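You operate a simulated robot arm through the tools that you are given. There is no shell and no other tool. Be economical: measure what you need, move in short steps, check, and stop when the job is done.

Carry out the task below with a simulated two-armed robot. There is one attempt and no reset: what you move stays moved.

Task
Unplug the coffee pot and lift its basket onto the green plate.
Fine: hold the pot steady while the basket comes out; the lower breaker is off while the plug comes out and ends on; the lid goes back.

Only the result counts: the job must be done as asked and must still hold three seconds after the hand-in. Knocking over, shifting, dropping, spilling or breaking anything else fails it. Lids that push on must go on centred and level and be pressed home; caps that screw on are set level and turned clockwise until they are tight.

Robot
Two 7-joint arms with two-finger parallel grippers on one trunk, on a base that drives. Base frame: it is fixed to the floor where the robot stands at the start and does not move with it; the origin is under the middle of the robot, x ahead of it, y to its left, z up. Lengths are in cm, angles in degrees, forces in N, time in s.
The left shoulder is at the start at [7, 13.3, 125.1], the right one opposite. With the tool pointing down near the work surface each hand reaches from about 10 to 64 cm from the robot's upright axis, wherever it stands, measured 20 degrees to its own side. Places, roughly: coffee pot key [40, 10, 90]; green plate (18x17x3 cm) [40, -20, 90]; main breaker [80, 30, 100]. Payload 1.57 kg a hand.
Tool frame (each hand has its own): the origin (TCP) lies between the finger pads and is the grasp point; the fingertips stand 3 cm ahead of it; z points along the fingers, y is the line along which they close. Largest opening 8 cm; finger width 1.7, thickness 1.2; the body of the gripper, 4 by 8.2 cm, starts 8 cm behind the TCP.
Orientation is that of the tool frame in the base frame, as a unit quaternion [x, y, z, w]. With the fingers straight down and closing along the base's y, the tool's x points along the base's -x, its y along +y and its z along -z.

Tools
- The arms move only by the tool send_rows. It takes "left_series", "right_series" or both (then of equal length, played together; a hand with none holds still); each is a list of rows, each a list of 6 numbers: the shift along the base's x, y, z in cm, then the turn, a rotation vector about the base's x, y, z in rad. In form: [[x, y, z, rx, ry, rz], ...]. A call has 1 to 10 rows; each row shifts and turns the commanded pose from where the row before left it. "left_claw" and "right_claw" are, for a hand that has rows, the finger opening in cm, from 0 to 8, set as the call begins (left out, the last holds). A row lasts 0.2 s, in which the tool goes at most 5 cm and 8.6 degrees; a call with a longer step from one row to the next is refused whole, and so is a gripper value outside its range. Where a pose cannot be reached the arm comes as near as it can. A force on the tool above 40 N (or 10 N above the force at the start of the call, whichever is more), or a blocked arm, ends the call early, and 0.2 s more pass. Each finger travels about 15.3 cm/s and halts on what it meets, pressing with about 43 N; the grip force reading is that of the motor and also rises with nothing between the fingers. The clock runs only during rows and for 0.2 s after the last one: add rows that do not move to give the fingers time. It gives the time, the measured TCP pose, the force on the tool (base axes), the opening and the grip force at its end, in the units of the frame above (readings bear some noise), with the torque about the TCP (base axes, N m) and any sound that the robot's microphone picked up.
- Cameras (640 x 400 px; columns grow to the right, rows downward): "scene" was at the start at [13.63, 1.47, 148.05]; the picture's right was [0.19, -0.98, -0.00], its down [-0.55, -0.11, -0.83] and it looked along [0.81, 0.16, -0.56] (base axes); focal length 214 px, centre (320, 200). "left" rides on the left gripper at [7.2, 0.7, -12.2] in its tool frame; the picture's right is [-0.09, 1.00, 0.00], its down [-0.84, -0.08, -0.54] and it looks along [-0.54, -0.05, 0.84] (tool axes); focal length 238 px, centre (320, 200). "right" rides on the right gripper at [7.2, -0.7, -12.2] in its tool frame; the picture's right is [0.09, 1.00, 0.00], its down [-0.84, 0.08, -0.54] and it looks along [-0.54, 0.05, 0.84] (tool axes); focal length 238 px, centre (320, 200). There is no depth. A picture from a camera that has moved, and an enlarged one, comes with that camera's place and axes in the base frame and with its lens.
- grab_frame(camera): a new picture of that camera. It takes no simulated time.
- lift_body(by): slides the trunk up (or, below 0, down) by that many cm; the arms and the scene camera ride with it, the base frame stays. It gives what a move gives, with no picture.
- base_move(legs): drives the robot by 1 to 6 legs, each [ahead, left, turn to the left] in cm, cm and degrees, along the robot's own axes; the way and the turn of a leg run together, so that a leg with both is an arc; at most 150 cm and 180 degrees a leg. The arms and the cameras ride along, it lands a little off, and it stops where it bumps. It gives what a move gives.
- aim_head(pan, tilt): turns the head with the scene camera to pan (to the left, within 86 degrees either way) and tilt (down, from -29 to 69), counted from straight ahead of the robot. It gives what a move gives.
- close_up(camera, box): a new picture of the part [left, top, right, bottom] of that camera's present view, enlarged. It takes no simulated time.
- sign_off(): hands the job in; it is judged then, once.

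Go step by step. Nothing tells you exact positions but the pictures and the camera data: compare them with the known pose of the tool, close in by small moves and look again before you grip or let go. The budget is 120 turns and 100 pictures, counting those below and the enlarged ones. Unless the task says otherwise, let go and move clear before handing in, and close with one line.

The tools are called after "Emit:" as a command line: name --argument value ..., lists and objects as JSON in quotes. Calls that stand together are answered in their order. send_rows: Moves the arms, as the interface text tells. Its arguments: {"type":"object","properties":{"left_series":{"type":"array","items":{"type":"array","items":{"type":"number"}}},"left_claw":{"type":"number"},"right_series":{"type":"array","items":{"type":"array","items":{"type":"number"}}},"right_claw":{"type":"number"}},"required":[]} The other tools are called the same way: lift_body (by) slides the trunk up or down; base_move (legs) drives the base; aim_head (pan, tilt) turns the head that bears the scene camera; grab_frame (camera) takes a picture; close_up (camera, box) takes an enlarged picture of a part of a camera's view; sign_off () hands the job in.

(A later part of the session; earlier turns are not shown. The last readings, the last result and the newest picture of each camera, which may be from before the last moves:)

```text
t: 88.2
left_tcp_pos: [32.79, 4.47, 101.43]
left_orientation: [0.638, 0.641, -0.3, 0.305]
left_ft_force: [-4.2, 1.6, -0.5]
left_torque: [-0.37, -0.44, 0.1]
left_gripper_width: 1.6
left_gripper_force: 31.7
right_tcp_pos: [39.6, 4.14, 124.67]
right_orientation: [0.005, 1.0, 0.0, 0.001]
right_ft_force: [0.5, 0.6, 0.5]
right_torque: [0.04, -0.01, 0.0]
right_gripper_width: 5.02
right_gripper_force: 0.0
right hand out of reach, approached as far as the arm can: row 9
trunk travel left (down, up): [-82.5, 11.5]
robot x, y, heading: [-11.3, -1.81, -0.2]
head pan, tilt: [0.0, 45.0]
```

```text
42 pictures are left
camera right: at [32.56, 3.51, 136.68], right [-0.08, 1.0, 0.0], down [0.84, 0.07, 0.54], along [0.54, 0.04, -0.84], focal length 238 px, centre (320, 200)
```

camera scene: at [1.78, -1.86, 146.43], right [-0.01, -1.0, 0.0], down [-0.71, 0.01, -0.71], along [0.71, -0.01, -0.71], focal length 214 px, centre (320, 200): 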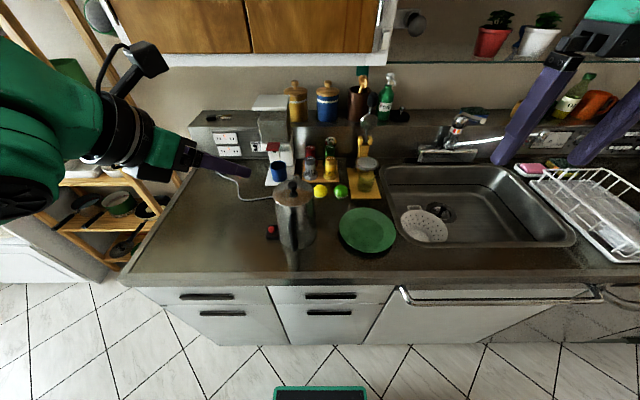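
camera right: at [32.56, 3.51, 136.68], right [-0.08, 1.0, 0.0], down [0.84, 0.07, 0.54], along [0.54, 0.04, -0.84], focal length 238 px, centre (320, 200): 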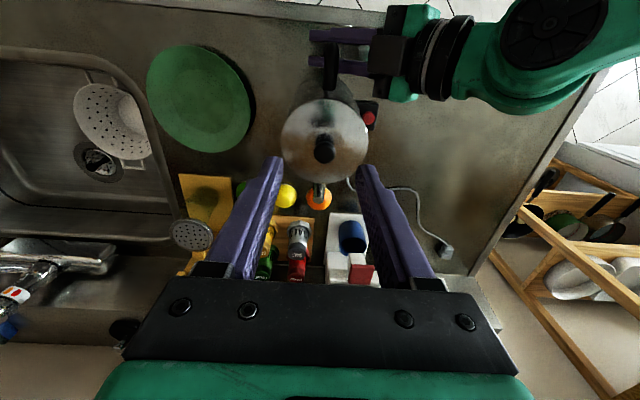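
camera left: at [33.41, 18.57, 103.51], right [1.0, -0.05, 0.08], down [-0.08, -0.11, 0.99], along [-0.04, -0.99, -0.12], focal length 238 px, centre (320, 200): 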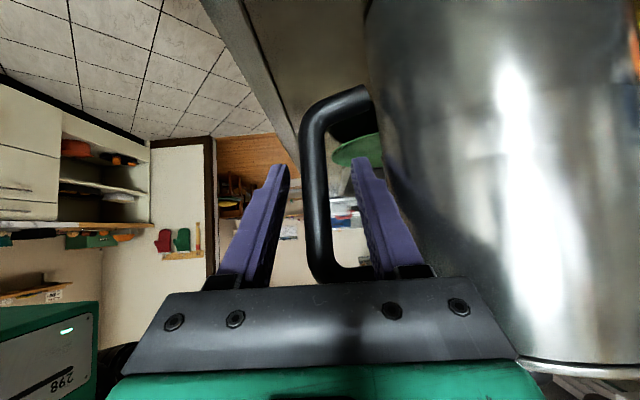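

The right arm can't quite reach over the pot from here, so I'll release the handle, bring the base forward 6 cm and the trunk up 8 cm, and regrip.

Emit:
send_rows --left_series '[[0, 0, 0, 0, 0, 0], [0, 0, 0, 0, 0, 0], [0, 2, 1.6, 0, 0, 0], [0, 2.5, 2, 0, 0, 0], [0, 2.5, 2, 0, 0, 0], [0, 2.5, 2, 0, 0, 0], [0, 2.5, 2, 0, 0, 0]]' --left_claw 4.2

Emit:
lift_body --by 8

Emit:
base_move --legs '[[6.5, 0, 0.3]]'

Emit:
grab_frame --camera "right"

Emit:
grab_frame --camera "left"

```text
t: 89.8
left_tcp_pos: [32.81, 16.76, 110.81]
left_orientation: [0.638, 0.641, -0.299, 0.305]
left_ft_force: [-0.3, 0.3, 0.2]
left_torque: [0.0, 0.0, -0.02]
left_gripper_width: 4.18
left_gripper_force: 0.1
right_tcp_pos: [39.79, 4.12, 124.61]
right_orientation: [0.004, 1.0, 0.0, 0.0]
right_ft_force: [-0.5, -0.8, -0.1]
right_torque: [0.03, 0.0, 0.01]
right_gripper_width: 5.02
right_gripper_force: 0.0
trunk travel left (down, up): [-82.5, 11.5]
robot x, y, heading: [-11.32, -1.71, -0.5]
head pan, tilt: [0.0, 45.0]
```

```text
t: 91.0
left_tcp_pos: [32.87, 16.61, 118.9]
left_orientation: [0.638, 0.641, -0.299, 0.305]
left_ft_force: [-0.4, 0.7, -0.5]
left_torque: [-0.04, 0.01, 0.04]
left_gripper_width: 4.15
left_gripper_force: 0.0
right_tcp_pos: [39.76, 3.99, 132.48]
right_orientation: [0.005, 1.0, 0.0, 0.0]
right_ft_force: [0.0, 0.1, 0.0]
right_torque: [0.03, 0.0, -0.01]
right_gripper_width: 5.01
right_gripper_force: 0.0
trunk travel left (down, up): [-90.5, 3.5]
robot x, y, heading: [-11.12, -1.35, -0.4]
head pan, tilt: [0.0, 45.0]
```

```text
t: 92.0
left_tcp_pos: [38.18, 16.56, 119.22]
left_orientation: [0.637, 0.642, -0.295, 0.307]
left_ft_force: [-1.0, -0.7, 0.4]
left_torque: [0.05, -0.07, 0.05]
left_gripper_width: 4.21
left_gripper_force: 0.2
right_tcp_pos: [45.06, 4.21, 132.97]
right_orientation: [0.002, 1.0, 0.0, 0.006]
right_ft_force: [-1.0, 0.5, 1.5]
right_torque: [0.01, -0.1, -0.02]
right_gripper_width: 4.98
right_gripper_force: 0.1
trunk travel left (down, up): [-90.5, 3.5]
robot x, y, heading: [-5.26, -1.63, 0.1]
head pan, tilt: [0.0, 45.0]
```

```text
41 pictures are left
camera right: at [37.83, 3.6, 145.08], right [-0.09, 1.0, 0.0], down [0.83, 0.08, 0.55], along [0.55, 0.05, -0.83], focal length 238 px, centre (320, 200)
```

right: 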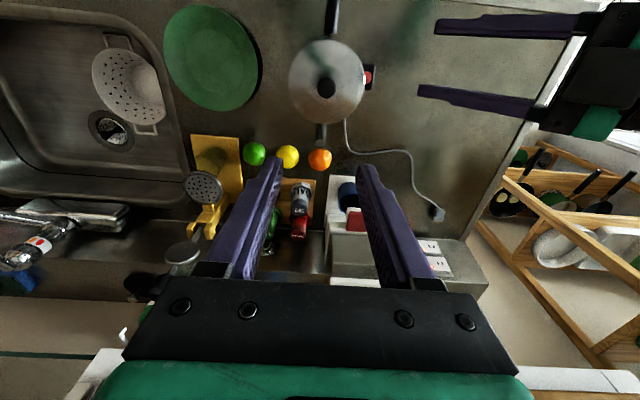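

```text
40 pictures are left
camera left: at [38.57, 30.76, 121.37], right [1.0, -0.05, 0.08], down [-0.09, -0.11, 0.99], along [-0.04, -0.99, -0.12], focal length 238 px, centre (320, 200)
```

left: 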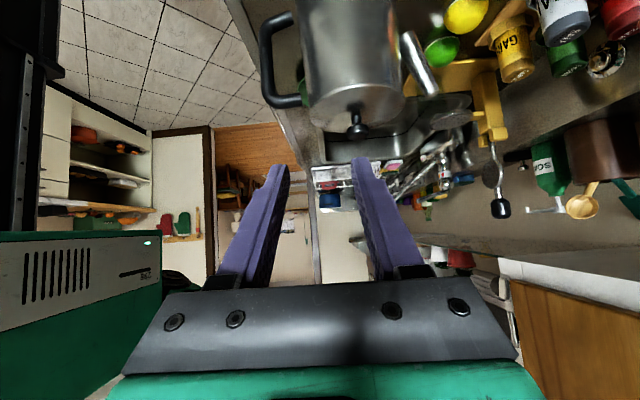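

Emit:
send_rows --left_series '[[-1.4, -0.6, -2.4, 0, 0, 0], [-1.4, -0.6, -2.4, 0, 0, 0], [-1.4, -0.7, -2.4, 0, 0, 0], [-1.2, -0.7, -2.4, 0, 0, 0], [0, 0, 0, 0, 0, 0]]'

Emit:
grab_frame --camera "left"

```text
t: 93.2
left_tcp_pos: [33.61, 13.93, 109.13]
left_orientation: [0.636, 0.643, -0.297, 0.306]
left_ft_force: [-0.4, -0.5, -0.2]
left_torque: [-0.02, 0.01, -0.01]
left_gripper_width: 4.18
left_gripper_force: 0.0
right_tcp_pos: [46.0, 4.23, 132.57]
right_orientation: [0.002, 1.0, 0.0, 0.001]
right_ft_force: [-0.4, -0.2, 1.3]
right_torque: [0.01, 0.0, 0.01]
right_gripper_width: 5.0
right_gripper_force: 0.0
trunk travel left (down, up): [-90.5, 3.5]
robot x, y, heading: [-5.14, -1.41, -0.4]
head pan, tilt: [0.0, 45.0]
```

```text
39 pictures are left
camera left: at [34.15, 28.0, 111.35], right [1.0, -0.05, 0.08], down [-0.08, -0.11, 0.99], along [-0.04, -0.99, -0.12], focal length 238 px, centre (320, 200)
```

left: 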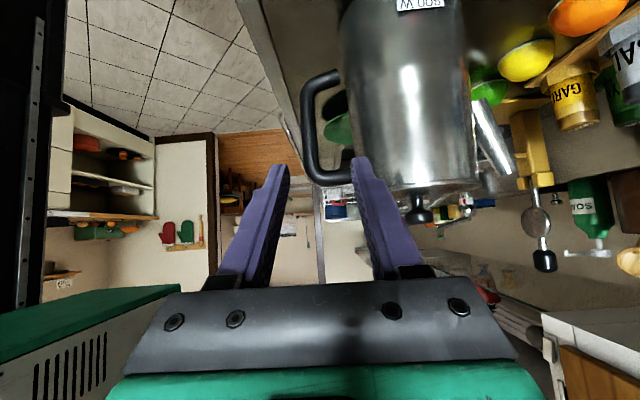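

The handle is where it was. Regripping at (32.75, 4.5, 101.4).

Emit:
send_rows --left_series '[[-0.45, -1.8, -1.5, 0, 0, 0], [-0.4, -1.9, -1.6, 0, 0, 0], [0, -1.9, -1.55, 0, 0, 0], [0, -1.9, -1.55, 0, 0, 0], [0, -1.9, -1.5, 0, 0, 0], [0, 0, 0, 0, 0, 0]]'

Emit:
grab_frame --camera "left"

```text
t: 94.6
left_tcp_pos: [32.47, 4.97, 103.13]
left_orientation: [0.636, 0.643, -0.297, 0.305]
left_ft_force: [0.6, -0.1, 0.3]
left_torque: [-0.02, 0.0, -0.01]
left_gripper_width: 4.18
left_gripper_force: 0.0
left hand out of reach, approached as far as the arm can: row 5
right_tcp_pos: [46.04, 4.25, 132.61]
right_orientation: [0.001, 1.0, 0.0, 0.001]
right_ft_force: [-0.5, -0.3, 0.1]
right_torque: [0.0, -0.02, -0.03]
right_gripper_width: 4.98
right_gripper_force: 0.1
trunk travel left (down, up): [-90.5, 3.5]
robot x, y, heading: [-4.84, -1.49, -0.2]
head pan, tilt: [0.0, 45.0]
```

```text
38 pictures are left
camera left: at [33.0, 19.05, 105.27], right [1.0, -0.05, 0.08], down [-0.08, -0.12, 0.99], along [-0.04, -0.99, -0.12], focal length 238 px, centre (320, 200)
```

left: 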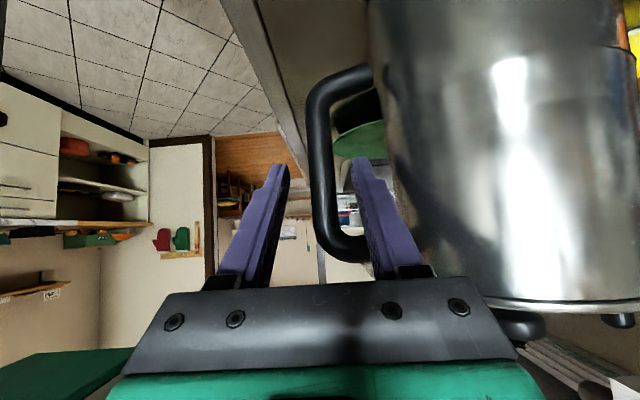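

Emit:
lift_body --by -1.8

Emit:
send_rows --left_series '[[0.25, -0.3, 0, 0, 0, 0], [0, 0, 0, 0, 0, 0]]'

Emit:
grab_frame --camera "left"

```text
t: 95.2
left_tcp_pos: [32.65, 4.99, 101.34]
left_orientation: [0.636, 0.643, -0.297, 0.305]
left_ft_force: [0.3, 0.5, 0.8]
left_torque: [0.02, -0.02, -0.01]
left_gripper_width: 4.21
left_gripper_force: 0.0
right_tcp_pos: [46.07, 4.31, 130.75]
right_orientation: [0.0, 1.0, 0.0, 0.002]
right_ft_force: [1.8, -0.7, -0.1]
right_torque: [-0.02, 0.01, 0.01]
right_gripper_width: 4.98
right_gripper_force: 0.0
trunk travel left (down, up): [-88.7, 5.3]
robot x, y, heading: [-4.86, -1.24, -0.2]
head pan, tilt: [0.0, 45.0]
```

```text
t: 95.8
left_tcp_pos: [32.83, 4.76, 101.43]
left_orientation: [0.637, 0.644, -0.296, 0.304]
left_ft_force: [-0.1, 0.2, -0.6]
left_torque: [0.02, -0.01, 0.02]
left_gripper_width: 4.2
left_gripper_force: 0.2
right_tcp_pos: [46.12, 4.31, 130.75]
right_orientation: [0.001, 1.0, 0.0, 0.001]
right_ft_force: [-0.4, -0.1, -0.1]
right_torque: [-0.01, -0.02, -0.01]
right_gripper_width: 4.98
right_gripper_force: 0.0
trunk travel left (down, up): [-88.7, 5.3]
robot x, y, heading: [-4.54, -1.87, -0.3]
head pan, tilt: [0.0, 45.0]
```

```text
37 pictures are left
camera left: at [33.3, 18.74, 103.6], right [1.0, -0.05, 0.08], down [-0.08, -0.12, 0.99], along [-0.04, -0.99, -0.12], focal length 238 px, centre (320, 200)
```

left: 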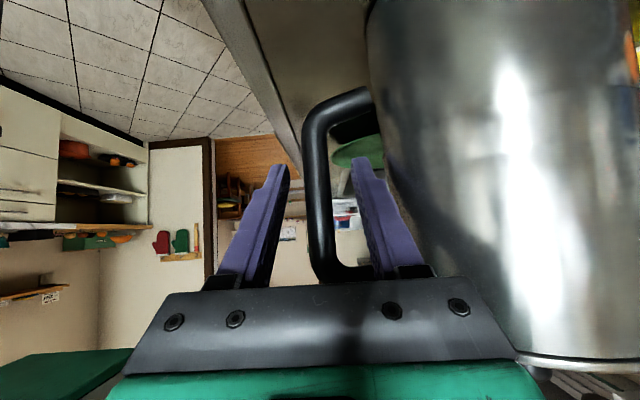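

Centred again. Closing on the handle, while the right hand comes above the knob.

Emit:
send_rows --left_series '[[0, 0, 0, 0, 0, 0], [0, 0, 0, 0, 0, 0], [0, 0, 0, 0, 0, 0], [0, 0, 0, 0, 0, 0], [0, 0, 0, 0, 0, 0], [0, 0, 0, 0, 0, 0]]' --left_claw 0 --right_series '[[-0.9, 0, -2, 0, 0, 0], [-0.9, 0.1, -2, 0, 0, 0], [-0.9, 0.1, -2, 0, 0, 0], [-0.9, 0, -2, 0, 0, 0], [0, 0, -2, 0, 0, 0], [0, 0, 0, 0, 0, 0]]'

Emit:
grab_frame --camera "right"

```text
t: 97.2
left_tcp_pos: [32.8, 4.63, 101.49]
left_orientation: [0.636, 0.644, -0.296, 0.305]
left_ft_force: [-1.6, 1.1, 4.1]
left_torque: [0.14, -0.45, -0.05]
left_gripper_width: 1.57
left_gripper_force: 31.4
right_tcp_pos: [42.45, 4.54, 120.84]
right_orientation: [0.002, 1.0, 0.001, 0.0]
right_ft_force: [0.9, 0.0, 0.1]
right_torque: [0.01, 0.0, 0.0]
right_gripper_width: 4.96
right_gripper_force: 0.0
trunk travel left (down, up): [-88.7, 5.3]
robot x, y, heading: [-4.86, -1.34, -0.0]
head pan, tilt: [0.0, 45.0]
```

```text
36 pictures are left
camera right: at [35.33, 3.89, 132.89], right [-0.09, 1.0, 0.0], down [0.84, 0.07, 0.54], along [0.54, 0.05, -0.84], focal length 238 px, centre (320, 200)
```

right: 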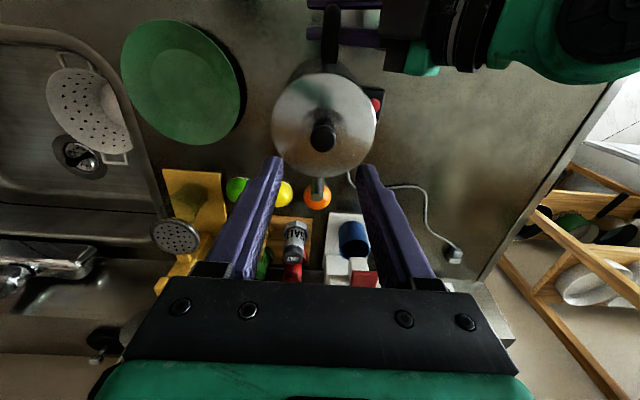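

Emit:
send_rows --right_series '[[-0.1, 0.1, -2.4, 0, 0, 0], [-0.1, 0.1, -2.4, 0, 0, 0], [0, 0, -2.2, 0, 0, 0], [0, 0, -1.6, 0, 0, 0], [0, 0, 0, 0, 0, 0]]'

Emit:
close_up --camera "right" --box '[192, 60, 448, 220]'

Emit:
close_up --camera "scene" --box '[230, 140, 390, 240]'

```text
t: 98.4
left_tcp_pos: [32.75, 4.68, 101.43]
left_orientation: [0.637, 0.643, -0.296, 0.304]
left_ft_force: [-1.3, 1.4, 3.9]
left_torque: [-0.09, -0.38, -0.03]
left_gripper_width: 1.58
left_gripper_force: 31.5
right_tcp_pos: [42.16, 4.64, 112.29]
right_orientation: [0.001, 1.0, 0.0, 0.001]
right_ft_force: [-0.3, 0.2, 0.0]
right_torque: [-0.03, 0.02, 0.02]
right_gripper_width: 4.99
right_gripper_force: 0.0
trunk travel left (down, up): [-88.7, 5.3]
robot x, y, heading: [-4.8, -1.84, -0.4]
head pan, tilt: [0.0, 45.0]
```

```text
2.50 times, centred on (320, 140) of right
camera zoom: at [35.09, 4.02, 124.4], right [-0.09, 1.0, 0.0], down [0.84, 0.08, 0.54], along [0.54, 0.05, -0.84], focal length 596 px, centre (320, 350)
```

zoom: 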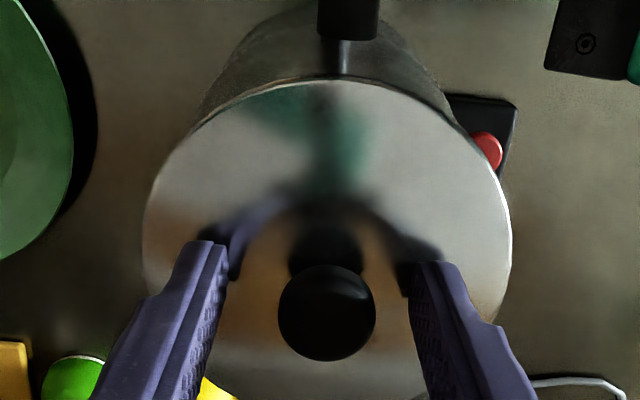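

```text
4.00 times, centred on (310, 190) of scene
camera zoom: at [8.09, -1.7, 152.64], right [0.0, -1.0, 0.0], down [-0.71, 0.0, -0.71], along [0.71, 0.0, -0.71], focal length 858 px, centre (360, 240)
```

zoom: 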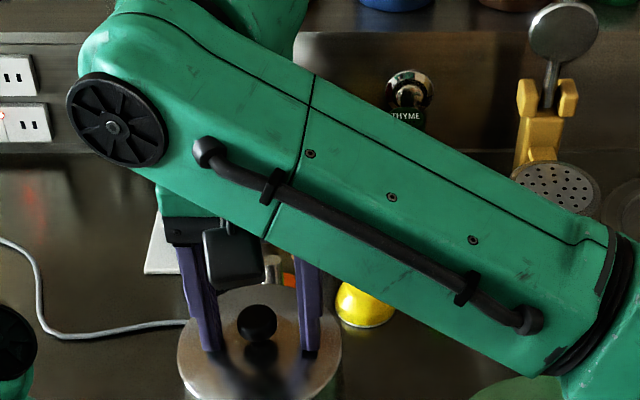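

Emit:
send_rows --right_series '[[0, 0.1, -0.4, 0, 0, 0], [0, 0, 0, 0, 0, 0]]'

Emit:
send_rows --right_series '[[0, 0, 0, 0, 0, 0], [0, 0, 0, 0, 0, 0], [0, 0, 0, 0, 0, 0]]' --right_claw 0

```text
t: 99.0
left_tcp_pos: [32.87, 4.73, 101.43]
left_orientation: [0.637, 0.644, -0.295, 0.305]
left_ft_force: [3.3, 3.1, -0.6]
left_torque: [-0.42, -0.4, 0.05]
left_gripper_width: 1.58
left_gripper_force: 31.0
right_tcp_pos: [42.34, 4.68, 111.94]
right_orientation: [0.001, 1.0, 0.0, 0.002]
right_ft_force: [-1.6, -2.9, 14.5]
right_torque: [-0.12, 0.08, 0.08]
right_gripper_width: 4.97
right_gripper_force: 0.1
trunk travel left (down, up): [-88.7, 5.3]
robot x, y, heading: [-4.99, -1.49, -0.2]
head pan, tilt: [0.0, 45.0]
```

```text
t: 99.8
left_tcp_pos: [32.69, 4.71, 101.39]
left_orientation: [0.637, 0.644, -0.295, 0.305]
left_ft_force: [7.8, -4.5, -0.4]
left_torque: [0.53, -0.44, 0.02]
left_gripper_width: 1.57
left_gripper_force: 31.1
right_tcp_pos: [42.2, 4.92, 112.04]
right_orientation: [0.001, 1.0, 0.002, 0.002]
right_ft_force: [-1.5, 6.1, 26.3]
right_torque: [0.06, -0.06, 0.01]
right_gripper_width: 2.29
right_gripper_force: 36.0
trunk travel left (down, up): [-88.7, 5.3]
robot x, y, heading: [-4.99, -1.38, -0.3]
head pan, tilt: [0.0, 45.0]
```

The knob is gripped (2.3 cm). Lifting the lid straight up.

Emit:
send_rows --right_series '[[0, 0, 0.4, 0, 0, 0], [0, 0, 0.6, 0, 0, 0], [0, 0, 1, 0, 0, 0], [0, 0, 1.5, 0, 0, 0], [0, 0, 2, 0, 0, 0], [0, 0, 2, 0, 0, 0], [0, 0, 0, 0, 0, 0]]'

Emit:
grab_frame --camera "left"

Emit:
close_up --camera "scene" --box '[200, 130, 392, 250]'

```text
t: 101.4
left_tcp_pos: [32.71, 4.63, 101.49]
left_orientation: [0.637, 0.643, -0.297, 0.305]
left_ft_force: [-3.1, 0.6, 2.6]
left_torque: [-0.53, -0.41, -0.03]
left_gripper_width: 1.58
left_gripper_force: 31.4
right_tcp_pos: [42.21, 4.58, 119.38]
right_orientation: [0.001, 1.0, 0.0, 0.0]
right_ft_force: [0.1, -0.5, -0.6]
right_torque: [-0.01, 0.0, 0.0]
right_gripper_width: 2.3
right_gripper_force: 35.7
trunk travel left (down, up): [-88.7, 5.3]
robot x, y, heading: [-4.87, -1.08, 0.0]
head pan, tilt: [0.0, 45.0]
heard: snap
```

```text
33 pictures are left
camera left: at [33.19, 18.74, 103.64], right [1.0, -0.05, 0.08], down [-0.08, -0.12, 0.99], along [-0.04, -0.99, -0.12], focal length 238 px, centre (320, 200)
```

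left: 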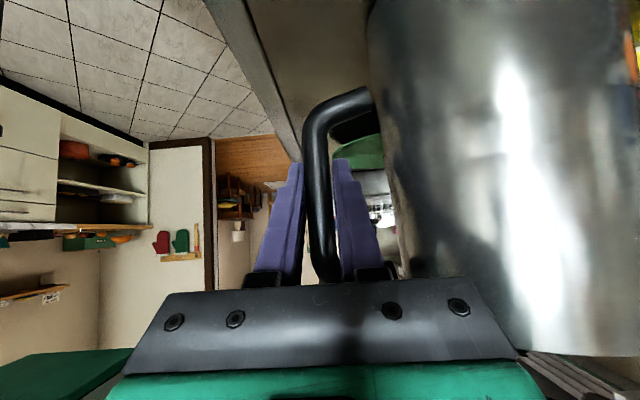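

```text
3.33 times, centred on (296, 190) of scene
camera zoom: at [8.06, -1.72, 152.64], right [0.0, -1.0, 0.0], down [-0.71, 0.0, -0.71], along [0.71, 0.0, -0.71], focal length 715 px, centre (400, 233)
```

zoom: 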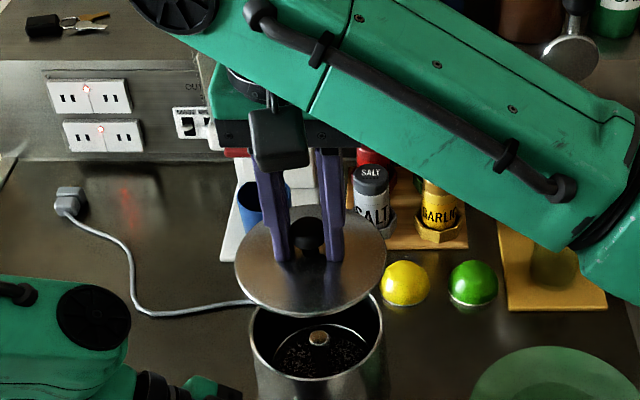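

The lid came off with a snap, showing the basket with grounds and a small metal post. I'll park the lid on the free spot between pot and plate, at about (50, −5).

Emit:
send_rows --right_series '[[1.56, -1.9, 0, 0, 0, 0], [1.56, -1.9, 0, 0, 0, 0], [1.56, -1.9, 0, 0, 0, 0], [1.56, -1.9, 0, 0, 0, 0], [1.56, -2, 0, 0, 0, 0], [0, 0, -4, 0, 0, 0], [0, 0, -4, 0, 0, 0], [0, 0, -4, 0, 0, 0], [0, 0, -4, 0, 0, 0], [0, 0, 0, 0, 0, 0]]'

Emit:
grab_frame --camera "scene"

Emit:
grab_frame --camera "right"

```text
t: 103.6
left_tcp_pos: [32.75, 4.73, 101.34]
left_orientation: [0.637, 0.643, -0.296, 0.304]
left_ft_force: [-2.8, 0.9, 2.8]
left_torque: [0.06, -0.42, -0.02]
left_gripper_width: 1.58
left_gripper_force: 31.4
right_tcp_pos: [50.1, -4.97, 103.26]
right_orientation: [0.001, 1.0, 0.0, 0.002]
right_ft_force: [0.7, -0.8, -0.8]
right_torque: [-0.02, 0.01, 0.01]
right_gripper_width: 2.3
right_gripper_force: 35.4
trunk travel left (down, up): [-88.7, 5.3]
robot x, y, heading: [-4.96, -1.58, -0.1]
head pan, tilt: [0.0, 45.0]
```

```text
31 pictures are left
camera scene: at [8.06, -1.73, 152.64], right [0.0, -1.0, 0.0], down [-0.71, 0.0, -0.71], along [0.71, 0.0, -0.71], focal length 214 px, centre (320, 200)
```

scene: 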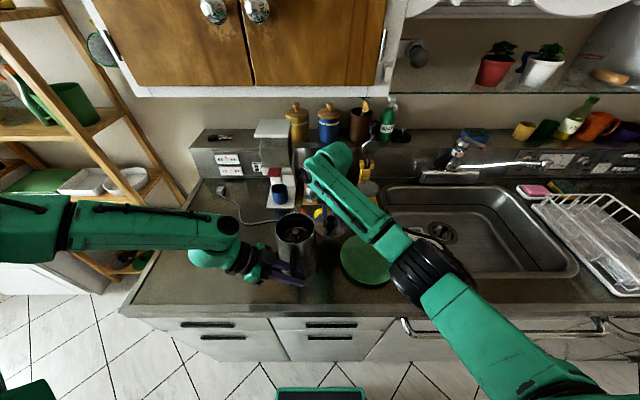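

```text
30 pictures are left
camera right: at [42.96, -5.57, 115.38], right [-0.09, 1.0, 0.0], down [0.84, 0.08, 0.54], along [0.54, 0.05, -0.84], focal length 238 px, centre (320, 200)
```

right: 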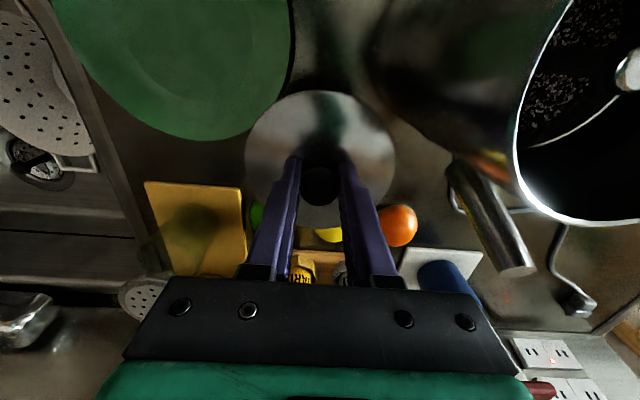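

The plate's rim is a bit close, so I'll shift the lid slightly back and left before lowering it.

Emit:
send_rows --right_series '[[1.6, 1.0, 0, 0, 0, 0], [0, 0, -2, 0, 0, 0], [0, 0, -2, 0, 0, 0], [0, 0, -1.5, 0, 0, 0], [0, 0, -0.7, 0, 0, 0], [0, 0, 0, 0, 0, 0]]'

Emit:
grab_frame --camera "right"

```text
t: 105.0
left_tcp_pos: [32.72, 4.82, 101.41]
left_orientation: [0.637, 0.644, -0.295, 0.304]
left_ft_force: [-4.2, -0.2, 0.6]
left_torque: [-0.21, -0.41, -0.01]
left_gripper_width: 1.57
left_gripper_force: 31.2
right_tcp_pos: [51.65, -3.89, 97.06]
right_orientation: [0.0, 1.0, 0.0, 0.0]
right_ft_force: [-0.1, 0.2, 0.2]
right_torque: [0.0, 0.0, 0.01]
right_gripper_width: 2.32
right_gripper_force: 35.6
trunk travel left (down, up): [-88.7, 5.3]
robot x, y, heading: [-4.91, -1.55, -0.4]
head pan, tilt: [0.0, 45.0]
```

```text
29 pictures are left
camera right: at [44.55, -4.49, 109.21], right [-0.09, 1.0, 0.0], down [0.84, 0.08, 0.54], along [0.54, 0.05, -0.84], focal length 238 px, centre (320, 200)
```

right: 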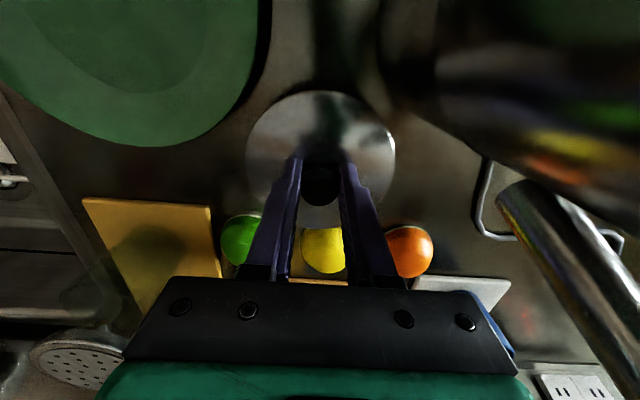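

Emit:
send_rows --right_series '[[-0.4, 0.2, -0.6, 0, 0, 0], [0, 0, -0.6, 0, 0, 0], [0, 0, -0.5, 0, 0, 0], [0, 0, -0.4, 0, 0, 0], [0, 0, 0, 0, 0, 0]]'

```text
t: 106.2
left_tcp_pos: [32.65, 4.67, 101.44]
left_orientation: [0.636, 0.644, -0.295, 0.305]
left_ft_force: [-0.1, -0.9, -0.4]
left_torque: [-0.24, -0.4, -0.08]
left_gripper_width: 1.59
left_gripper_force: 31.4
right_tcp_pos: [51.28, -3.62, 95.12]
right_orientation: [0.0, 1.0, 0.0, 0.002]
right_ft_force: [-3.2, -0.3, 8.5]
right_torque: [0.08, 0.34, 0.0]
right_gripper_width: 2.32
right_gripper_force: 35.7
trunk travel left (down, up): [-88.7, 5.3]
robot x, y, heading: [-4.9, -1.72, -0.2]
head pan, tilt: [0.0, 45.0]
```

The lid rests on the counter. Releasing it and moving back above the pot.

Emit:
send_rows --right_series '[[0, 0, 0, 0, 0, 0], [0, 0, 0, 0, 0, 0], [0, 0, 3, 0, 0, 0], [0, 0, 4, 0, 0, 0], [0, 0, 4.5, 0, 0, 0], [0, 0, 4.5, 0, 0, 0], [-1.8, 1.6, 4.5, 0, 0, 0], [-3, 2.8, 2.5, 0, 0, 0], [-3.3, 3.0, 0, 0, 0, 0], [0, 0, 0, 0, 0, 0]]' --right_claw 5

Emit:
grab_frame --camera "right"

Emit:
close_up --camera "right" --box '[240, 60, 400, 160]'

```text
refused: row 7 steps farther than a row can; nothing moved
```

```text
28 pictures are left
camera right: at [44.15, -4.19, 107.17], right [-0.09, 1.0, 0.0], down [0.83, 0.08, 0.55], along [0.54, 0.05, -0.84], focal length 238 px, centre (320, 200)
```

right: 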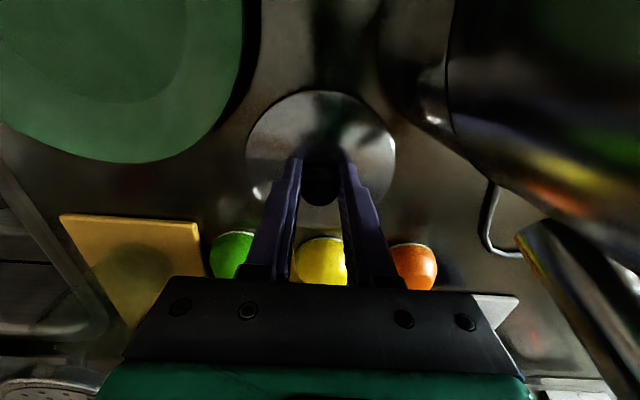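

```text
4.00 times, centred on (320, 110) of right
camera zoom: at [44.15, -4.19, 107.17], right [-0.09, 1.0, 0.0], down [0.83, 0.08, 0.55], along [0.54, 0.05, -0.84], focal length 953 px, centre (320, 560)
```

zoom: 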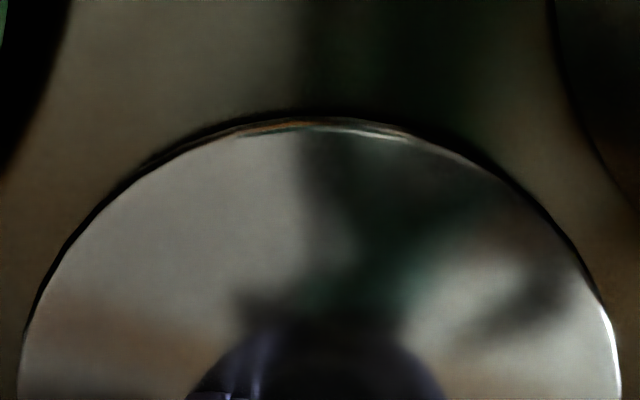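

Emit:
send_rows --right_series '[[0, 0, 0, 0, 0, 0], [0, 0, 0, 0, 0, 0], [0, 0, 3, 0, 0, 0], [0, 0, 4, 0, 0, 0], [0, 0, 4.5, 0, 0, 0], [0, 0, 4.5, 0, 0, 0], [-1.8, 1.6, 4, 0, 0, 0], [-3, 2.8, 2, 0, 0, 0], [-3.3, 3.0, 2, 0, 0, 0], [-0.6, 0.7, 0, 0, 0, 0]]' --right_claw 4

Emit:
close_up --camera "right" --box '[192, 40, 448, 200]'

```text
t: 108.4
left_tcp_pos: [32.67, 4.61, 101.38]
left_orientation: [0.637, 0.643, -0.295, 0.305]
left_ft_force: [-3.9, 0.5, 0.0]
left_torque: [-0.17, -0.51, -0.06]
left_gripper_width: 1.58
left_gripper_force: 31.2
right_tcp_pos: [46.93, 1.47, 117.2]
right_orientation: [0.001, 1.0, -0.001, 0.001]
right_ft_force: [-0.3, 0.4, -0.3]
right_torque: [-0.01, 0.02, -0.03]
right_gripper_width: 3.98
right_gripper_force: 0.2
right hand out of reach, approached as far as the arm can: row 7, 8
trunk travel left (down, up): [-88.7, 5.3]
robot x, y, heading: [-4.71, -1.48, -0.2]
head pan, tilt: [0.0, 45.0]
```

```text
2.50 times, centred on (320, 120) of right
camera zoom: at [39.79, 0.88, 129.22], right [-0.09, 1.0, 0.0], down [0.84, 0.07, 0.54], along [0.54, 0.05, -0.84], focal length 596 px, centre (320, 400)
```

zoom: 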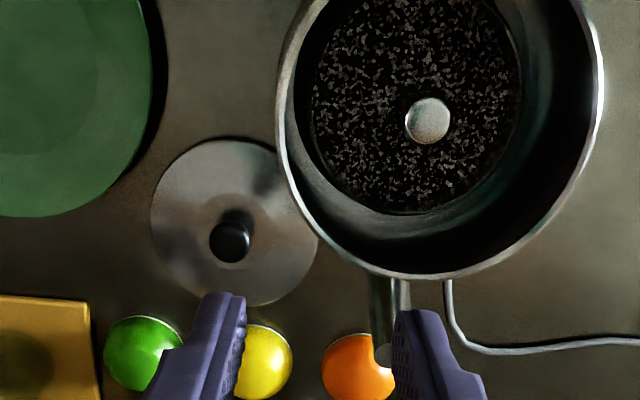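

The basket's centre post top is at about (42.3, 4.7, 108). Centring over it.

Emit:
send_rows --right_series '[[-2.3, 1.6, 0, 0, 0, 0], [-2.3, 1.6, 0, 0, 0, 0], [0, 0, -3, 0, 0, 0], [0, 0, 0, 0, 0, 0]]'

Emit:
close_up --camera "right" --box '[192, 60, 448, 220]'

```text
t: 109.4
left_tcp_pos: [32.76, 4.66, 101.41]
left_orientation: [0.637, 0.643, -0.296, 0.304]
left_ft_force: [-4.3, 0.3, -0.7]
left_torque: [0.06, -0.48, 0.0]
left_gripper_width: 1.63
left_gripper_force: 31.1
right_tcp_pos: [42.13, 4.78, 114.11]
right_orientation: [0.001, 1.0, 0.0, 0.0]
right_ft_force: [0.0, -1.2, -0.7]
right_torque: [-0.01, -0.01, 0.0]
right_gripper_width: 4.0
right_gripper_force: 0.0
trunk travel left (down, up): [-88.7, 5.3]
robot x, y, heading: [-5.34, -1.7, -0.1]
head pan, tilt: [0.0, 45.0]
```

```text
2.50 times, centred on (320, 140) of right
camera zoom: at [35.1, 4.13, 126.26], right [-0.09, 1.0, 0.0], down [0.84, 0.08, 0.54], along [0.54, 0.05, -0.84], focal length 596 px, centre (320, 350)
```

zoom: 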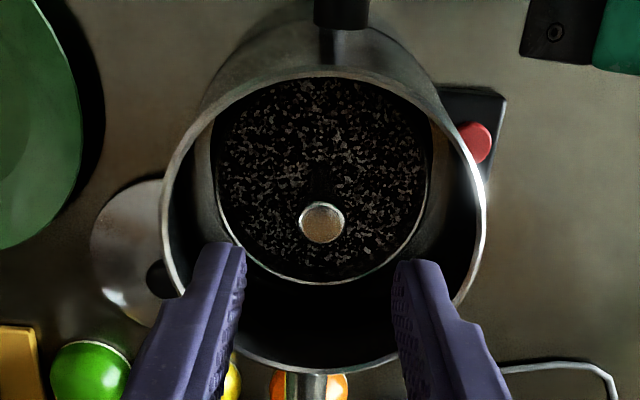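

Emit:
send_rows --right_series '[[0, 0, -2, 0, 0, 0], [0, 0, -1.8, 0, 0, 0], [0, 0, -1.2, 0, 0, 0], [0, 0, -0.8, 0, 0, 0], [0, 0, 0, 0, 0, 0]]'

Emit:
close_up --camera "right" --box '[192, 60, 448, 220]'

```text
t: 110.6
left_tcp_pos: [32.75, 4.9, 101.47]
left_orientation: [0.637, 0.643, -0.296, 0.305]
left_ft_force: [-4.5, 0.5, 0.3]
left_torque: [0.02, -0.39, 0.05]
left_gripper_width: 1.56
left_gripper_force: 31.4
right_tcp_pos: [42.35, 4.56, 108.31]
right_orientation: [0.001, 1.0, 0.0, 0.001]
right_ft_force: [-0.7, 0.3, -1.3]
right_torque: [-0.01, 0.03, 0.01]
right_gripper_width: 4.02
right_gripper_force: 0.0
trunk travel left (down, up): [-88.7, 5.3]
robot x, y, heading: [-4.77, -1.36, -0.5]
head pan, tilt: [0.0, 45.0]
```

```text
2.50 times, centred on (320, 140) of right
camera zoom: at [35.24, 3.99, 120.49], right [-0.09, 1.0, 0.0], down [0.84, 0.08, 0.54], along [0.54, 0.05, -0.84], focal length 596 px, centre (320, 350)
```

zoom: 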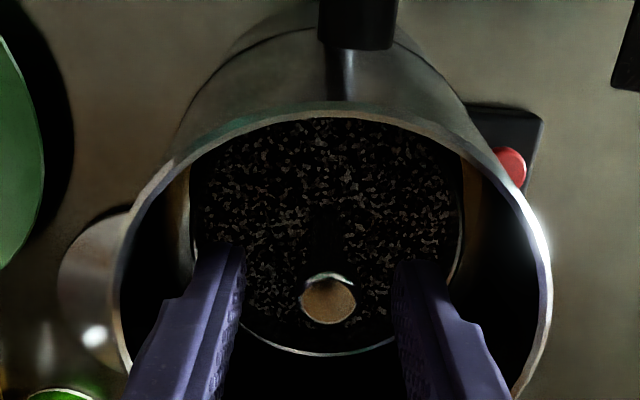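

Emit:
send_rows --right_series '[[-0.1, 0.15, -0.5, 0, 0, 0], [0, 0, -0.5, 0, 0, 0], [0, 0, 0, 0, 0, 0]]'

Emit:
send_rows --right_series '[[0, 0, 0, 0, 0, 0], [0, 0, 0, 0, 0, 0], [0, 0, 0, 0, 0, 0]]' --right_claw 0

```text
t: 111.4
left_tcp_pos: [32.68, 4.79, 101.44]
left_orientation: [0.637, 0.643, -0.296, 0.305]
left_ft_force: [-4.4, -0.2, 0.0]
left_torque: [0.0, -0.44, -0.05]
left_gripper_width: 1.57
left_gripper_force: 31.1
right_tcp_pos: [42.38, 4.83, 107.5]
right_orientation: [0.001, 1.0, 0.0, 0.001]
right_ft_force: [-0.4, 0.1, -0.2]
right_torque: [-0.02, 0.02, -0.05]
right_gripper_width: 4.04
right_gripper_force: 0.2
trunk travel left (down, up): [-88.7, 5.3]
robot x, y, heading: [-5.09, -1.35, 0.2]
head pan, tilt: [0.0, 45.0]
```

```text
t: 112.2
left_tcp_pos: [32.78, 4.76, 101.51]
left_orientation: [0.637, 0.644, -0.295, 0.305]
left_ft_force: [-3.9, -0.2, 0.2]
left_torque: [-0.05, -0.45, 0.0]
left_gripper_width: 1.6
left_gripper_force: 31.4
right_tcp_pos: [42.26, 4.88, 107.48]
right_orientation: [0.002, 1.0, 0.0, 0.001]
right_ft_force: [0.6, -0.4, -0.3]
right_torque: [0.0, 0.02, 0.0]
right_gripper_width: 1.66
right_gripper_force: 32.1
trunk travel left (down, up): [-88.7, 5.3]
robot x, y, heading: [-4.87, -1.68, -0.1]
head pan, tilt: [0.0, 45.0]
```

The post is gripped (1.66 cm). Lifting slowly and straight up with the pot held.

Emit:
send_rows --right_series '[[0, 0, 0.5, 0, 0, 0], [0, 0, 0.8, 0, 0, 0], [0, 0, 1, 0, 0, 0], [0, 0, 1.3, 0, 0, 0], [0, 0, 1.5, 0, 0, 0], [0, 0, 1.5, 0, 0, 0], [0, 0, 1.5, 0, 0, 0], [0, 0, 1.5, 0, 0, 0], [0, 0, 0, 0, 0, 0]]'

Emit:
grab_frame --camera "scene"

Emit:
close_up --camera "right" --box '[160, 20, 480, 220]'

```text
t: 114.2
left_tcp_pos: [32.66, 4.75, 101.43]
left_orientation: [0.637, 0.644, -0.296, 0.304]
left_ft_force: [-4.8, -0.1, 0.1]
left_torque: [0.01, -0.43, 0.0]
left_gripper_width: 1.56
left_gripper_force: 31.8
right_tcp_pos: [42.11, 4.91, 117.12]
right_orientation: [0.001, 1.0, 0.0, 0.001]
right_ft_force: [0.2, 0.5, -1.3]
right_torque: [0.02, 0.02, 0.0]
right_gripper_width: 1.66
right_gripper_force: 31.8
trunk travel left (down, up): [-88.7, 5.3]
robot x, y, heading: [-4.98, -1.57, -0.5]
head pan, tilt: [0.0, 45.0]
```

```text
23 pictures are left
camera scene: at [8.04, -1.74, 152.64], right [0.0, -1.0, 0.0], down [-0.71, 0.0, -0.71], along [0.71, 0.0, -0.71], focal length 214 px, centre (320, 200)
```

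scene: 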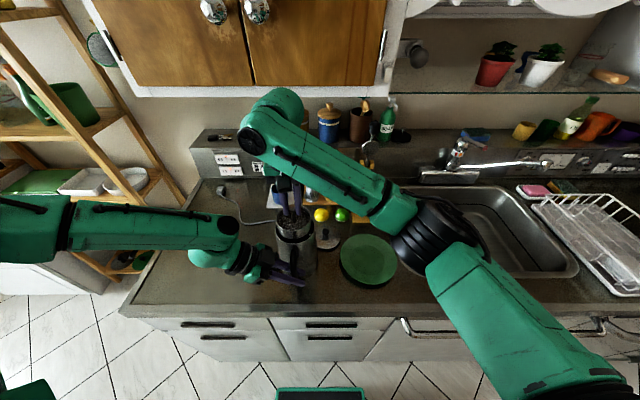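

```text
2.00 times, centred on (320, 120) of right
camera zoom: at [35.0, 4.24, 129.2], right [-0.09, 1.0, 0.0], down [0.84, 0.08, 0.54], along [0.54, 0.05, -0.84], focal length 477 px, centre (320, 360)
```

zoom: 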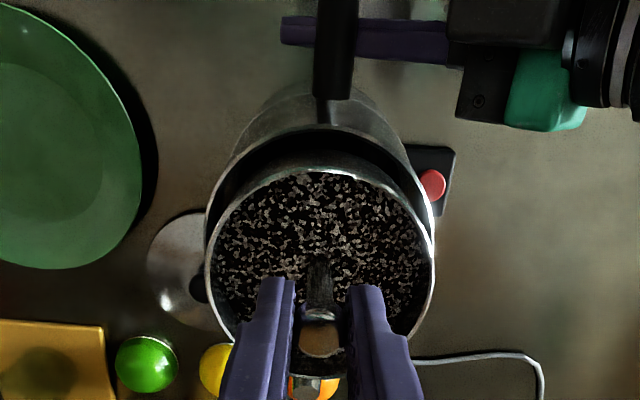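

Emit:
send_rows --right_series '[[0, 0, 1.5, 0, 0, 0], [0, 0, 1.5, 0, 0, 0], [0, 0, 1.5, 0, 0, 0], [0, 0, 1.5, 0, 0, 0], [0, 0, 1.5, 0, 0, 0], [0, 0, 0, 0, 0, 0]]'

Emit:
close_up --camera "scene" --box '[220, 150, 380, 250]'

```text
t: 115.6
left_tcp_pos: [32.77, 4.74, 101.46]
left_orientation: [0.637, 0.643, -0.296, 0.304]
left_ft_force: [-5.4, 0.2, 1.0]
left_torque: [0.02, -0.42, 0.0]
left_gripper_width: 1.55
left_gripper_force: 31.6
right_tcp_pos: [42.24, 4.73, 124.54]
right_orientation: [0.001, 1.0, -0.001, 0.001]
right_ft_force: [-0.3, -1.2, -1.1]
right_torque: [0.01, 0.01, 0.01]
right_gripper_width: 1.66
right_gripper_force: 31.8
trunk travel left (down, up): [-88.7, 5.3]
robot x, y, heading: [-4.68, -1.66, -0.2]
head pan, tilt: [0.0, 45.0]
```

```text
4.00 times, centred on (300, 200) of scene
camera zoom: at [8.04, -1.74, 152.64], right [0.0, -1.0, 0.0], down [-0.71, 0.0, -0.71], along [0.71, 0.0, -0.71], focal length 858 px, centre (400, 200)
```

zoom: 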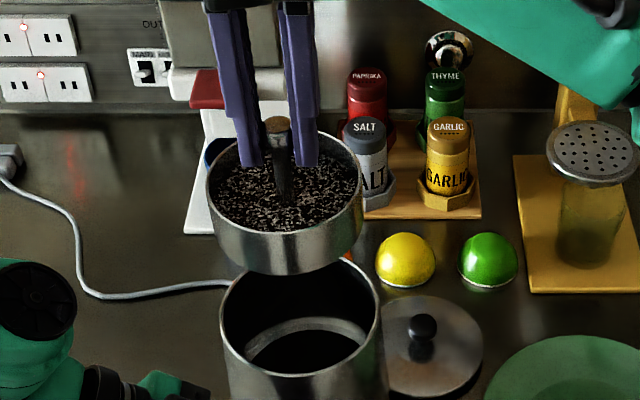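

The basket is clear of the pot. Carrying it over to the plate, keeping it level.

Emit:
send_rows --right_series '[[0, -2, 0, 0, 0, 0], [0.1, -3, 0, 0, 0, 0], [0.1, -3.5, 0, 0, 0, 0], [0.1, -3.5, 0, 0, 0, 0], [0, -3.5, 0, 0, 0, 0], [0, -3.5, 0, 0, 0, 0], [0, -2, 0, 0, 0, 0], [0, -1, 0, 0, 0, 0], [0, 0, 0, 0, 0, 0]]'

Emit:
grab_frame --camera "right"

Emit:
grab_frame --camera "scene"

```text
t: 117.6
left_tcp_pos: [32.69, 4.64, 101.41]
left_orientation: [0.637, 0.644, -0.295, 0.304]
left_ft_force: [-3.8, 1.3, 0.8]
left_torque: [-0.01, -0.46, 0.03]
left_gripper_width: 1.57
left_gripper_force: 31.4
right_tcp_pos: [42.55, -17.11, 124.68]
right_orientation: [0.0, 1.0, 0.0, 0.001]
right_ft_force: [0.4, 0.4, -2.2]
right_torque: [0.01, 0.0, 0.01]
right_gripper_width: 1.63
right_gripper_force: 31.7
trunk travel left (down, up): [-88.7, 5.3]
robot x, y, heading: [-4.88, -1.53, -0.2]
head pan, tilt: [0.0, 45.0]
```

```text
20 pictures are left
camera right: at [35.5, -17.78, 136.69], right [-0.09, 1.0, 0.0], down [0.84, 0.08, 0.54], along [0.54, 0.05, -0.84], focal length 238 px, centre (320, 200)
```

right: 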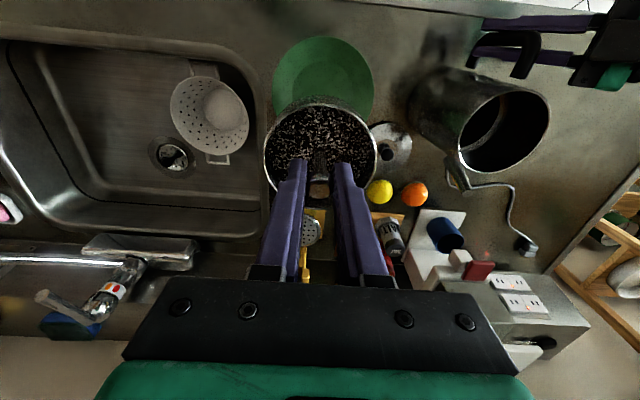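

```text
19 pictures are left
camera scene: at [8.04, -1.75, 152.64], right [0.0, -1.0, 0.0], down [-0.71, 0.0, -0.71], along [0.71, 0.0, -0.71], focal length 214 px, centre (320, 200)
```

scene: 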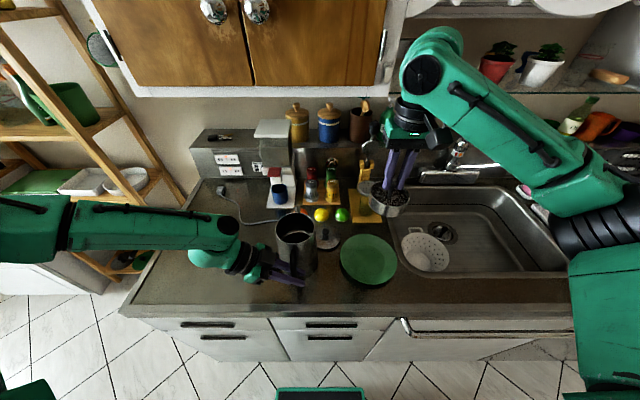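

The plate's centre is at about (42, −16.9). Lowering the basket toward it.

Emit:
send_rows --right_series '[[-0.2, 0.1, -3, 0, 0, 0], [-0.2, 0.1, -3.5, 0, 0, 0], [0, 0, -3.5, 0, 0, 0], [0, 0, -3.5, 0, 0, 0], [0, 0, -3.5, 0, 0, 0], [0, 0, -3, 0, 0, 0], [0, 0, -1.5, 0, 0, 0], [0, 0, 0, 0, 0, 0]]'

Emit:
close_up --camera "scene" --box '[310, 180, 470, 280]'

```text
t: 119.4
left_tcp_pos: [32.77, 4.62, 101.37]
left_orientation: [0.637, 0.644, -0.296, 0.304]
left_ft_force: [-3.5, 0.1, 0.8]
left_torque: [-0.05, -0.4, 0.0]
left_gripper_width: 1.57
left_gripper_force: 31.2
right_tcp_pos: [42.12, -17.03, 103.22]
right_orientation: [0.0, 1.0, 0.0, 0.0]
right_ft_force: [0.6, 0.4, -0.3]
right_torque: [0.01, 0.01, -0.02]
right_gripper_width: 1.67
right_gripper_force: 31.6
trunk travel left (down, up): [-88.7, 5.3]
robot x, y, heading: [-4.56, -1.59, -0.4]
head pan, tilt: [0.0, 45.0]
```

```text
4.00 times, centred on (390, 230) of scene
camera zoom: at [8.04, -1.76, 152.64], right [0.0, -1.0, 0.0], down [-0.71, 0.0, -0.71], along [0.71, 0.0, -0.71], focal length 858 px, centre (40, 80)
```

zoom: 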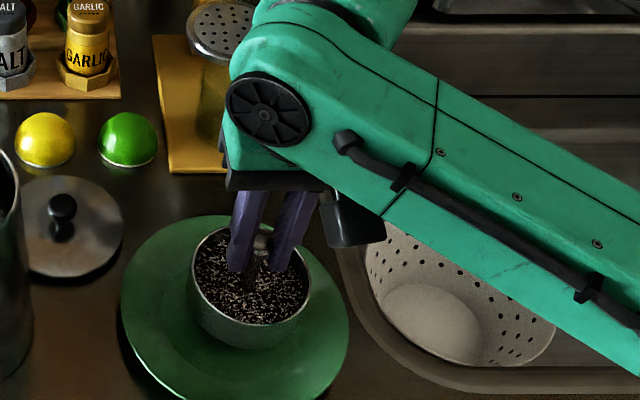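

Emit:
send_rows --right_series '[[0, 0, -1.2, 0, 0, 0], [0, 0, -1, 0, 0, 0], [0, 0, -0.7, 0, 0, 0], [0, 0, -0.4, 0, 0, 0], [0, 0, -0.4, 0, 0, 0], [0, 0, 0, 0, 0, 0]]'

```text
t: 120.8
left_tcp_pos: [32.69, 4.66, 101.48]
left_orientation: [0.638, 0.643, -0.296, 0.305]
left_ft_force: [0.7, -1.8, 0.0]
left_torque: [-0.19, -0.31, -0.06]
left_gripper_width: 1.58
left_gripper_force: 31.2
right_tcp_pos: [42.2, -16.98, 99.4]
right_orientation: [0.002, 1.0, 0.0, 0.003]
right_ft_force: [-1.7, -2.2, 13.8]
right_torque: [0.0, 0.26, 0.0]
right_gripper_width: 1.66
right_gripper_force: 31.6
trunk travel left (down, up): [-88.7, 5.3]
robot x, y, heading: [-4.92, -1.35, -0.2]
head pan, tilt: [0.0, 45.0]
```

Contact on the plate. Releasing and lifting away.

Emit:
send_rows --right_series '[[0, 0, 0.1, 0, 0, 0], [0, 0, 0, 0, 0, 0], [0, 0, 0, 0, 0, 0], [0, 0, 1.5, 0, 0, 0], [0, 0, 2.5, 0, 0, 0], [0, 0, 4, 0, 0, 0], [0, 0, 4.5, 0, 0, 0], [0, 0, 4, 0, 0, 0], [0, 0, 0, 0, 0, 0]]' --right_claw 3.6

Emit:
grab_frame --camera "right"

```text
t: 122.8
left_tcp_pos: [32.65, 4.69, 101.4]
left_orientation: [0.638, 0.643, -0.296, 0.304]
left_ft_force: [-3.1, 0.2, 0.0]
left_torque: [-0.11, -0.41, 0.03]
left_gripper_width: 1.59
left_gripper_force: 30.6
right_tcp_pos: [42.06, -17.16, 116.26]
right_orientation: [0.002, 1.0, -0.001, 0.0]
right_ft_force: [0.6, 0.5, -0.4]
right_torque: [0.01, 0.02, 0.04]
right_gripper_width: 3.6
right_gripper_force: 0.0
trunk travel left (down, up): [-88.7, 5.3]
robot x, y, heading: [-4.8, -1.71, -0.1]
head pan, tilt: [0.0, 45.0]
```

```text
17 pictures are left
camera right: at [35.09, -17.69, 128.32], right [-0.09, 1.0, 0.0], down [0.84, 0.08, 0.54], along [0.54, 0.05, -0.84], focal length 238 px, centre (320, 200)
```

right: 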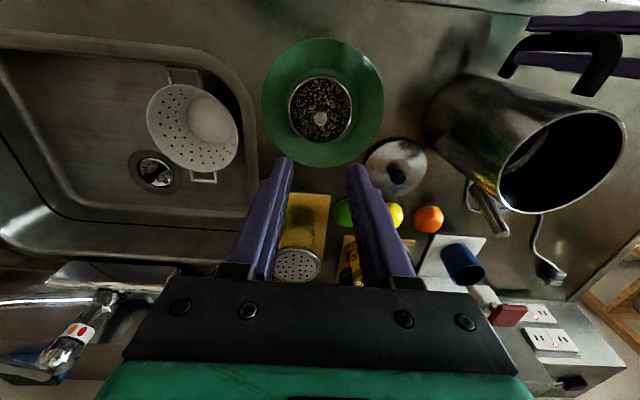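

The basket sits centred on the plate. Now back to the lid at about (51.2, −3.7).

Emit:
send_rows --right_series '[[1.8, 2.7, 0, 0, 0, 0], [1.8, 2.7, 0, 0, 0, 0], [1.8, 2.7, -1, 0, 0, 0], [1.8, 2.7, -3, 0, 0, 0], [1.9, 2.7, -3, 0, 0, 0], [0, 0, -3, 0, 0, 0], [0, 0, 0, 0, 0, 0]]' --right_claw 5

Emit:
close_up --camera "right" --box '[192, 60, 448, 220]'

```text
t: 124.4
left_tcp_pos: [32.74, 4.69, 101.4]
left_orientation: [0.637, 0.644, -0.296, 0.304]
left_ft_force: [-4.1, -0.7, 0.9]
left_torque: [-0.54, -0.42, 0.05]
left_gripper_width: 1.59
left_gripper_force: 31.0
right_tcp_pos: [51.02, -3.43, 105.9]
right_orientation: [0.001, 1.0, 0.0, 0.001]
right_ft_force: [0.3, -0.1, 0.5]
right_torque: [0.0, 0.0, -0.02]
right_gripper_width: 4.99
right_gripper_force: 0.1
trunk travel left (down, up): [-88.7, 5.3]
robot x, y, heading: [-4.93, -1.57, -0.3]
head pan, tilt: [0.0, 45.0]
```

```text
2.50 times, centred on (320, 140) of right
camera zoom: at [43.96, -4.12, 117.97], right [-0.09, 1.0, 0.0], down [0.84, 0.08, 0.54], along [0.54, 0.05, -0.84], focal length 596 px, centre (320, 350)
```

zoom: 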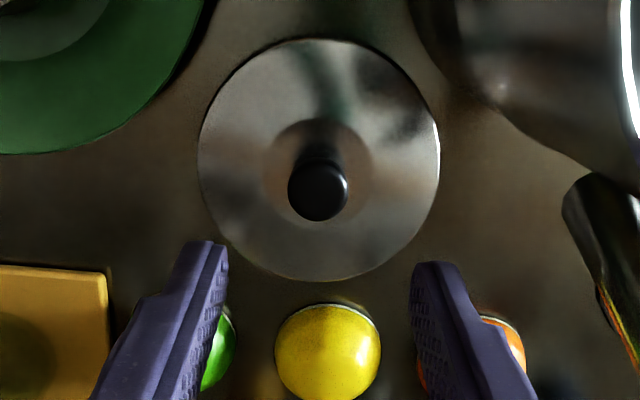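

Emit:
send_rows --right_series '[[0.1, -0.1, -3, 0, 0, 0], [0.1, 0, -3, 0, 0, 0], [0, 0, -2.5, 0, 0, 0], [0, 0, -1.2, 0, 0, 0], [0, 0, -0.7, 0, 0, 0], [0, 0, 0, 0, 0, 0]]'

Emit:
send_rows --right_series '[[0, 0, 0, 0, 0, 0], [0, 0, 0, 0, 0, 0], [0, 0, 0, 0, 0, 0]]' --right_claw 0

```text
t: 125.8
left_tcp_pos: [32.8, 4.76, 101.41]
left_orientation: [0.637, 0.644, -0.296, 0.305]
left_ft_force: [-3.4, 1.1, 0.3]
left_torque: [-0.25, -0.43, 0.0]
left_gripper_width: 1.58
left_gripper_force: 31.0
right_tcp_pos: [51.45, -3.59, 95.53]
right_orientation: [0.001, 1.0, 0.0, 0.001]
right_ft_force: [0.3, 0.3, -0.1]
right_torque: [0.03, -0.02, 0.02]
right_gripper_width: 4.99
right_gripper_force: 0.0
trunk travel left (down, up): [-88.7, 5.3]
robot x, y, heading: [-5.12, -1.6, -0.1]
head pan, tilt: [0.0, 45.0]
```

```text
t: 126.6
left_tcp_pos: [32.73, 4.55, 101.36]
left_orientation: [0.637, 0.643, -0.297, 0.304]
left_ft_force: [-3.2, 0.6, 0.9]
left_torque: [0.0, -0.45, 0.03]
left_gripper_width: 1.57
left_gripper_force: 31.4
right_tcp_pos: [51.45, -3.61, 95.63]
right_orientation: [0.0, 1.0, 0.0, 0.001]
right_ft_force: [0.2, 0.5, 0.0]
right_torque: [-0.01, 0.05, -0.02]
right_gripper_width: 2.31
right_gripper_force: 35.3
trunk travel left (down, up): [-88.7, 5.3]
robot x, y, heading: [-4.95, -1.53, -0.4]
head pan, tilt: [0.0, 45.0]
```

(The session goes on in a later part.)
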